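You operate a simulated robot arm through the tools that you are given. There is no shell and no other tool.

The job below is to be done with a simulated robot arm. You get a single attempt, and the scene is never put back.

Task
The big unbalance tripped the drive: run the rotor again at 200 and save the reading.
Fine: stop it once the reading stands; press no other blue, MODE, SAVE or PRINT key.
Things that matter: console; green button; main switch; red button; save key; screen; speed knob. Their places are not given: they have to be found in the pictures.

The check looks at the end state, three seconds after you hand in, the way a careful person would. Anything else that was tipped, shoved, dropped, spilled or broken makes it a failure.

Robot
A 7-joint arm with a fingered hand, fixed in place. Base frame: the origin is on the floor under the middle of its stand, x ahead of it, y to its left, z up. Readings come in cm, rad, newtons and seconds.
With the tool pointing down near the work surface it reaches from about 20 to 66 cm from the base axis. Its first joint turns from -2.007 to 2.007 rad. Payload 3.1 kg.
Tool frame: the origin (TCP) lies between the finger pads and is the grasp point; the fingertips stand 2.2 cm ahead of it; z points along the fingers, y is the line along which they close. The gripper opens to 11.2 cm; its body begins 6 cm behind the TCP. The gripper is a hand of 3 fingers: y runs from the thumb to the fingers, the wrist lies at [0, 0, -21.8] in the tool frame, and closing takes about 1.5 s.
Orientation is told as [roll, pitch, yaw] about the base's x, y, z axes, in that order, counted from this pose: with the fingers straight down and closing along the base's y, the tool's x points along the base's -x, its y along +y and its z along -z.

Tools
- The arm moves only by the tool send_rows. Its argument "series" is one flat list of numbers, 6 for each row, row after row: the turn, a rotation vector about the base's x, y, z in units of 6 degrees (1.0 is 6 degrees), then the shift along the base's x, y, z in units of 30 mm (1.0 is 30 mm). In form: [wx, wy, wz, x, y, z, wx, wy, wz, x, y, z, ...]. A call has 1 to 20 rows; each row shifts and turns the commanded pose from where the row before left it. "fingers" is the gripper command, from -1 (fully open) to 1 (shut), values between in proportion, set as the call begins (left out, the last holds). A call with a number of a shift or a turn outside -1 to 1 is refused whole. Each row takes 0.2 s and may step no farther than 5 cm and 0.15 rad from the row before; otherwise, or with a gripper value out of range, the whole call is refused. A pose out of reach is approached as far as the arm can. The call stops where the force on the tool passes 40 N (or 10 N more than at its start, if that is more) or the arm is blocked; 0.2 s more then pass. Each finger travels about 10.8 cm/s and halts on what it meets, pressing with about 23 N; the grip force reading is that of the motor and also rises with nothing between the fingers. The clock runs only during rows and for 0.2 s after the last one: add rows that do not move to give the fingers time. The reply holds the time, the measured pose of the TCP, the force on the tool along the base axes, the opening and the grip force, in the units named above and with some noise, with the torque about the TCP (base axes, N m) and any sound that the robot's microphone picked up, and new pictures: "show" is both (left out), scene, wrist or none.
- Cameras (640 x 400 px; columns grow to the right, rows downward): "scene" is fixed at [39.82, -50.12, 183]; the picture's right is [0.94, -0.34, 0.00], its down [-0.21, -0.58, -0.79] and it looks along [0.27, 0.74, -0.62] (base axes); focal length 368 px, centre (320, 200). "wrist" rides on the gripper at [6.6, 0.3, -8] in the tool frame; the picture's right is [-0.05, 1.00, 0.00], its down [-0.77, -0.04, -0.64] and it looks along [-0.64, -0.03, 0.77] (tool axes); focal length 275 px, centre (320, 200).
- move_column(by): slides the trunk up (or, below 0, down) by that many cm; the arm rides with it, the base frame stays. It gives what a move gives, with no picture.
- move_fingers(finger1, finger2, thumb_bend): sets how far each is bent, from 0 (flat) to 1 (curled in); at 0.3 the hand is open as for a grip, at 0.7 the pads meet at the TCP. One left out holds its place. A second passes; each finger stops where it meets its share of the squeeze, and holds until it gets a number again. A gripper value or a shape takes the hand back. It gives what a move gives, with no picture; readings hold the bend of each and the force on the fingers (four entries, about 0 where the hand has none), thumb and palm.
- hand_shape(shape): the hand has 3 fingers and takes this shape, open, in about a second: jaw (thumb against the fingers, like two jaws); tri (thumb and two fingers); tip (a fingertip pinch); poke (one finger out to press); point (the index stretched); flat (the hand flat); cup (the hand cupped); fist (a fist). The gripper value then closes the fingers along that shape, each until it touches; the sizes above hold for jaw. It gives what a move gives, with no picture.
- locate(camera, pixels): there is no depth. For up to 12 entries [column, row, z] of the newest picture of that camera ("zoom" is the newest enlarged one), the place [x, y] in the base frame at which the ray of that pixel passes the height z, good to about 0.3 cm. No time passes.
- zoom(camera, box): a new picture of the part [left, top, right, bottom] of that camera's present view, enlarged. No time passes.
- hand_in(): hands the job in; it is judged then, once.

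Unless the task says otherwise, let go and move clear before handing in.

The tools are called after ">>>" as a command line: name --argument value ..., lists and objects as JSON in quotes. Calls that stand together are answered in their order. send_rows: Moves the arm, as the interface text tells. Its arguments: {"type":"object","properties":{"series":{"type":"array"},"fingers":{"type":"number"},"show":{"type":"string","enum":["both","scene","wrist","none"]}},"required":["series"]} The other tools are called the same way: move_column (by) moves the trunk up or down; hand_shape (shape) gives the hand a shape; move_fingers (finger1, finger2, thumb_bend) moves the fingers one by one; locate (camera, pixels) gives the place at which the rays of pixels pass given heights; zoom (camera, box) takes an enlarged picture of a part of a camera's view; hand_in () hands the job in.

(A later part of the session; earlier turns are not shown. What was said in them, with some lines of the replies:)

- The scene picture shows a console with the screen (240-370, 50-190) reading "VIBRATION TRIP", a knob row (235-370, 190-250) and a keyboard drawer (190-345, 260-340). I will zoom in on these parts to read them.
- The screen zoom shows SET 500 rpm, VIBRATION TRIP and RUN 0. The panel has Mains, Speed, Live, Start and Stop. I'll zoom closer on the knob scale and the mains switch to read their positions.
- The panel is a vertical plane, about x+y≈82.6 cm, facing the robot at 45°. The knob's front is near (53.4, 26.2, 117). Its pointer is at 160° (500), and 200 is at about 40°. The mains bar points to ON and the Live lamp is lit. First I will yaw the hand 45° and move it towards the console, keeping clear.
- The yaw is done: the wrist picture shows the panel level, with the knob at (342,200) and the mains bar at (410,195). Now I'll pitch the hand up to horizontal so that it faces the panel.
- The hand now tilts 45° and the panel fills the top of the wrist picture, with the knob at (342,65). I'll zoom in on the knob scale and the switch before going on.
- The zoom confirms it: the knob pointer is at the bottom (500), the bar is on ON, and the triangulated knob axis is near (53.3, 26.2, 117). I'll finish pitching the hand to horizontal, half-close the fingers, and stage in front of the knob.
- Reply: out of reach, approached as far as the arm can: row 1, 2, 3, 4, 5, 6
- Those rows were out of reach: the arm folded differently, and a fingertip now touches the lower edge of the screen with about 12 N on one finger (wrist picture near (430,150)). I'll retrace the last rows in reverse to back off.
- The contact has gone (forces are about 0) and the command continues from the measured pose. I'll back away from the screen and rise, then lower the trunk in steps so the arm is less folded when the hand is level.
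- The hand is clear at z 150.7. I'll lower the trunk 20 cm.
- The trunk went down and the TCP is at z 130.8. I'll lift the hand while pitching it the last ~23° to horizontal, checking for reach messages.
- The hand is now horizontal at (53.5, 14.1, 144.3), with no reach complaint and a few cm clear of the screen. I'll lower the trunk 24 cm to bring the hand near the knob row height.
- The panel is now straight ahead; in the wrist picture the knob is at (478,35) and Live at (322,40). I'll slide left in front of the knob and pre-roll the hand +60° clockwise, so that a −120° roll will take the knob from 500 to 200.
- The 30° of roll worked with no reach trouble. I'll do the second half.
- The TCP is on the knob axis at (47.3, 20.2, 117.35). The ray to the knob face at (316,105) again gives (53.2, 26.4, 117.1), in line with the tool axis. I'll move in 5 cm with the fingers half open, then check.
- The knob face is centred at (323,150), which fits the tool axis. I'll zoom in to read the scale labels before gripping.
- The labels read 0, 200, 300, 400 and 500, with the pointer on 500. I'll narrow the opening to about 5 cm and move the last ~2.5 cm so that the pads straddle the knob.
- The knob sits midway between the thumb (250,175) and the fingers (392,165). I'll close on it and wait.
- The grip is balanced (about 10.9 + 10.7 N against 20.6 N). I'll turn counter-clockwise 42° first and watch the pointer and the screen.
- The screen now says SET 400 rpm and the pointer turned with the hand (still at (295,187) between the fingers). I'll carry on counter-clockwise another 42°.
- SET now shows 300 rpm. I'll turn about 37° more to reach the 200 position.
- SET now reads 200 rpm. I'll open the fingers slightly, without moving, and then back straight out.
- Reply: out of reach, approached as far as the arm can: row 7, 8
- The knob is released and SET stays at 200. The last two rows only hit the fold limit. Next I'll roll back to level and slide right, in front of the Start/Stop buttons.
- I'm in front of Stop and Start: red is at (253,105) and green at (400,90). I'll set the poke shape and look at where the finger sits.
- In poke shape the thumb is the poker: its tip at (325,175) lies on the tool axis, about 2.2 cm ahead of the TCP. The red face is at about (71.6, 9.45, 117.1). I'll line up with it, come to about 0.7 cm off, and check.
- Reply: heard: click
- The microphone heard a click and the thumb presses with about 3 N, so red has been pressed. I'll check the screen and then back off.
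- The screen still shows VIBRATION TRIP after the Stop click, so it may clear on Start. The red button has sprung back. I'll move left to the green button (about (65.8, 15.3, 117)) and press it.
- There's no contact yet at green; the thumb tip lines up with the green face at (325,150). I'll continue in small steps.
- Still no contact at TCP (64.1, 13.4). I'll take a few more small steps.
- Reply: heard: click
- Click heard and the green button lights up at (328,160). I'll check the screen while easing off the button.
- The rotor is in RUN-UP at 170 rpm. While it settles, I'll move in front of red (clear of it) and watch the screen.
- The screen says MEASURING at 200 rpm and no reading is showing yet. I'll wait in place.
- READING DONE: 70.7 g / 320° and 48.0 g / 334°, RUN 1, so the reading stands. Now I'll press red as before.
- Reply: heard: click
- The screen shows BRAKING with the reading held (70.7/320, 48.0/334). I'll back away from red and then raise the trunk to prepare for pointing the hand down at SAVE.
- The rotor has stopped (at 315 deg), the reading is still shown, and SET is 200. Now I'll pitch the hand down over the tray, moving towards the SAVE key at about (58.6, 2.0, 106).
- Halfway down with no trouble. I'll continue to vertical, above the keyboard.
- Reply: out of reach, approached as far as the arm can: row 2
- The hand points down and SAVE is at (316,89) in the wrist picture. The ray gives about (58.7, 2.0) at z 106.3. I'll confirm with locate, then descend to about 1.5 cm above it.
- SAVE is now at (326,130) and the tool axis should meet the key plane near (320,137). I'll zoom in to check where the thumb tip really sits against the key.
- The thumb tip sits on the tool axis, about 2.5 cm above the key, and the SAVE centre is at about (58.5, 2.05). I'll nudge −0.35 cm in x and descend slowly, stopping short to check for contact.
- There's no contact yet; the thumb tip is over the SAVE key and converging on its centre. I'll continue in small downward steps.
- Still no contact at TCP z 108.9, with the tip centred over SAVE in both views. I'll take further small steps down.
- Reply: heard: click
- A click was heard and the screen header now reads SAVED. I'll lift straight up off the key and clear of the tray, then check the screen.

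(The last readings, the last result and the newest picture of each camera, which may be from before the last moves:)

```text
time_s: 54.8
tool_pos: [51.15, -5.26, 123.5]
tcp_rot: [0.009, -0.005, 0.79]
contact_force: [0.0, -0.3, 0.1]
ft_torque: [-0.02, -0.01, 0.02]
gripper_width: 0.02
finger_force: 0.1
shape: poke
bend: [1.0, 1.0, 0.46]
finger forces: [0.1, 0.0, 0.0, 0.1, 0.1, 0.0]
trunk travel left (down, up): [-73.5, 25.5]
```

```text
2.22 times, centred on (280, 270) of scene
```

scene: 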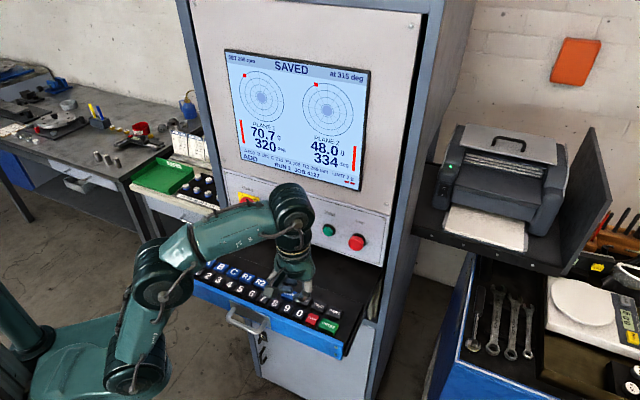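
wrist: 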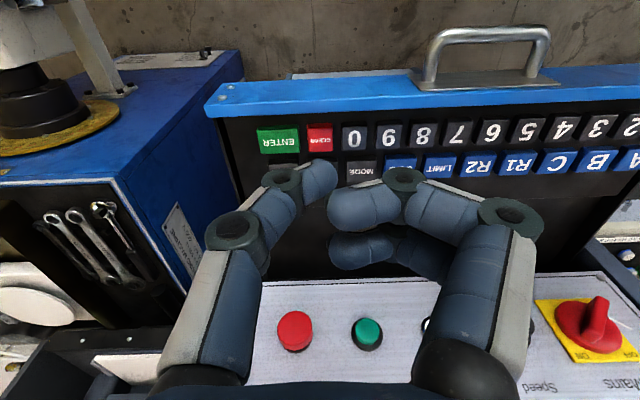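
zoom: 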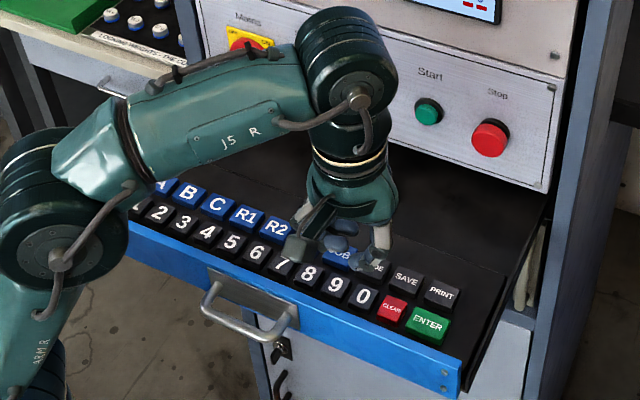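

SAVED is shown with SET 200 rpm, the rotor standing at 315 deg, and the keys untouched otherwise. I'll lift and retreat a bit more for clearance, then look over the whole scene once more.

>>> send_rows --series '[0, 0, 0, -0.4, -0.2, 0.6, 0, 0, 0, -0.4, -0.2, 0.6, 0, 0, 0, -0.4, -0.2, 0.6, 0, 0, 0, -0.4, -0.2, 0.6, 0, 0, 0, -0.4, -0.2, 0.6, 0, 0, 0, 0, 0, 0]' --show "both"

>>> zoom --camera "scene" --box '[220, 40, 400, 260]'

```text
time_s: 56.1
tool_pos: [46.87, -7.02, 128.94]
tcp_rot: [0.008, -0.005, 0.789]
contact_force: [0.4, -0.1, -0.2]
ft_torque: [-0.02, 0.02, -0.01]
gripper_width: 0.01
finger_force: 0.1
shape: poke
bend: [1.0, 1.0, 0.46]
finger forces: [0.0, 0.0, 0.0, 0.0, 0.0, 0.0]
out of reach, approached as far as the arm can: row 3, 4, 5
trunk travel left (down, up): [-73.5, 25.5]
```

scene: 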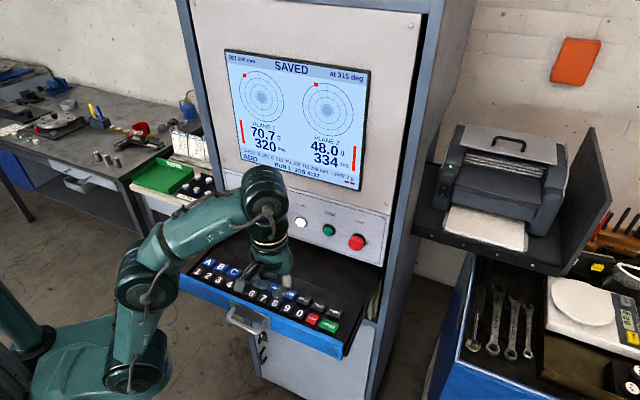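
wrist: 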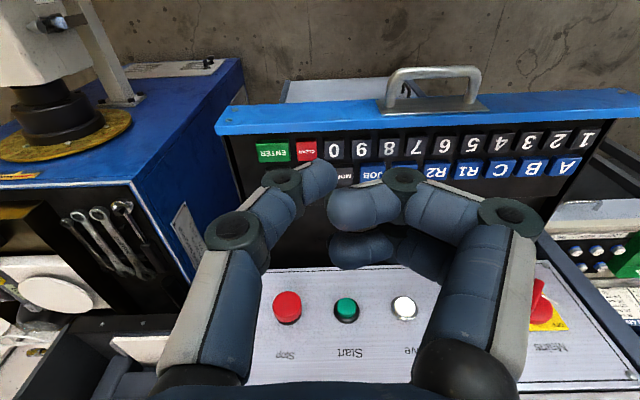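

```text
1.82 times, centred on (310, 150) of scene
```

zoom: 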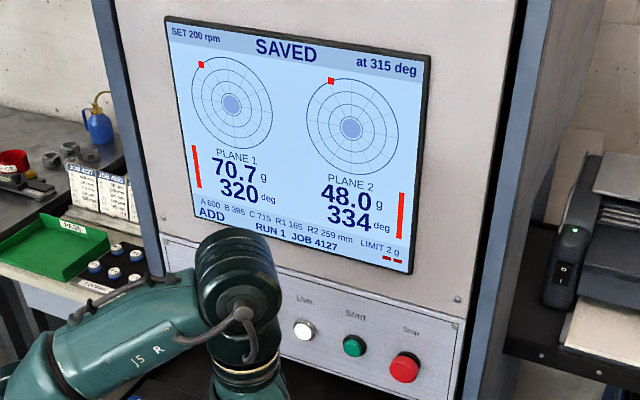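

The screen reads SAVED with SET 200 rpm and RUN 1, the rotor is stopped, and the green lamp is off. The hand is clear of everything at z about 129 with no contact forces, so I'm handing in.

>>> hand_in

```text
The job is handed in.
```

The rotor was run again at 200 rpm, stopped once the reading stood, and the reading was saved. The screen's last state was SAVED, SET 200 rpm, RUN 1, with the rotor standing at 315°.

| Plane | Unbalance | Angle |
|---|---|---|
| 1 | 70.7 g | 320° |
| 2 | 48.0 g | 334° |

- **Keys:** SAVE was pressed once. No blue key, MODE or PRINT was pressed.
- **Extra Stop press:** I pressed Stop once before the run to try to clear the VIBRATION TRIP message. It changed nothing; the message cleared when I pressed Start.
- **Screen touched:** Early on the arm went out of reach, and one fingertip pressed the lower part of the screen with about 12 N. I backed off at once, and the screen shows no sign of damage.
- **Main switch:** It was left as found.
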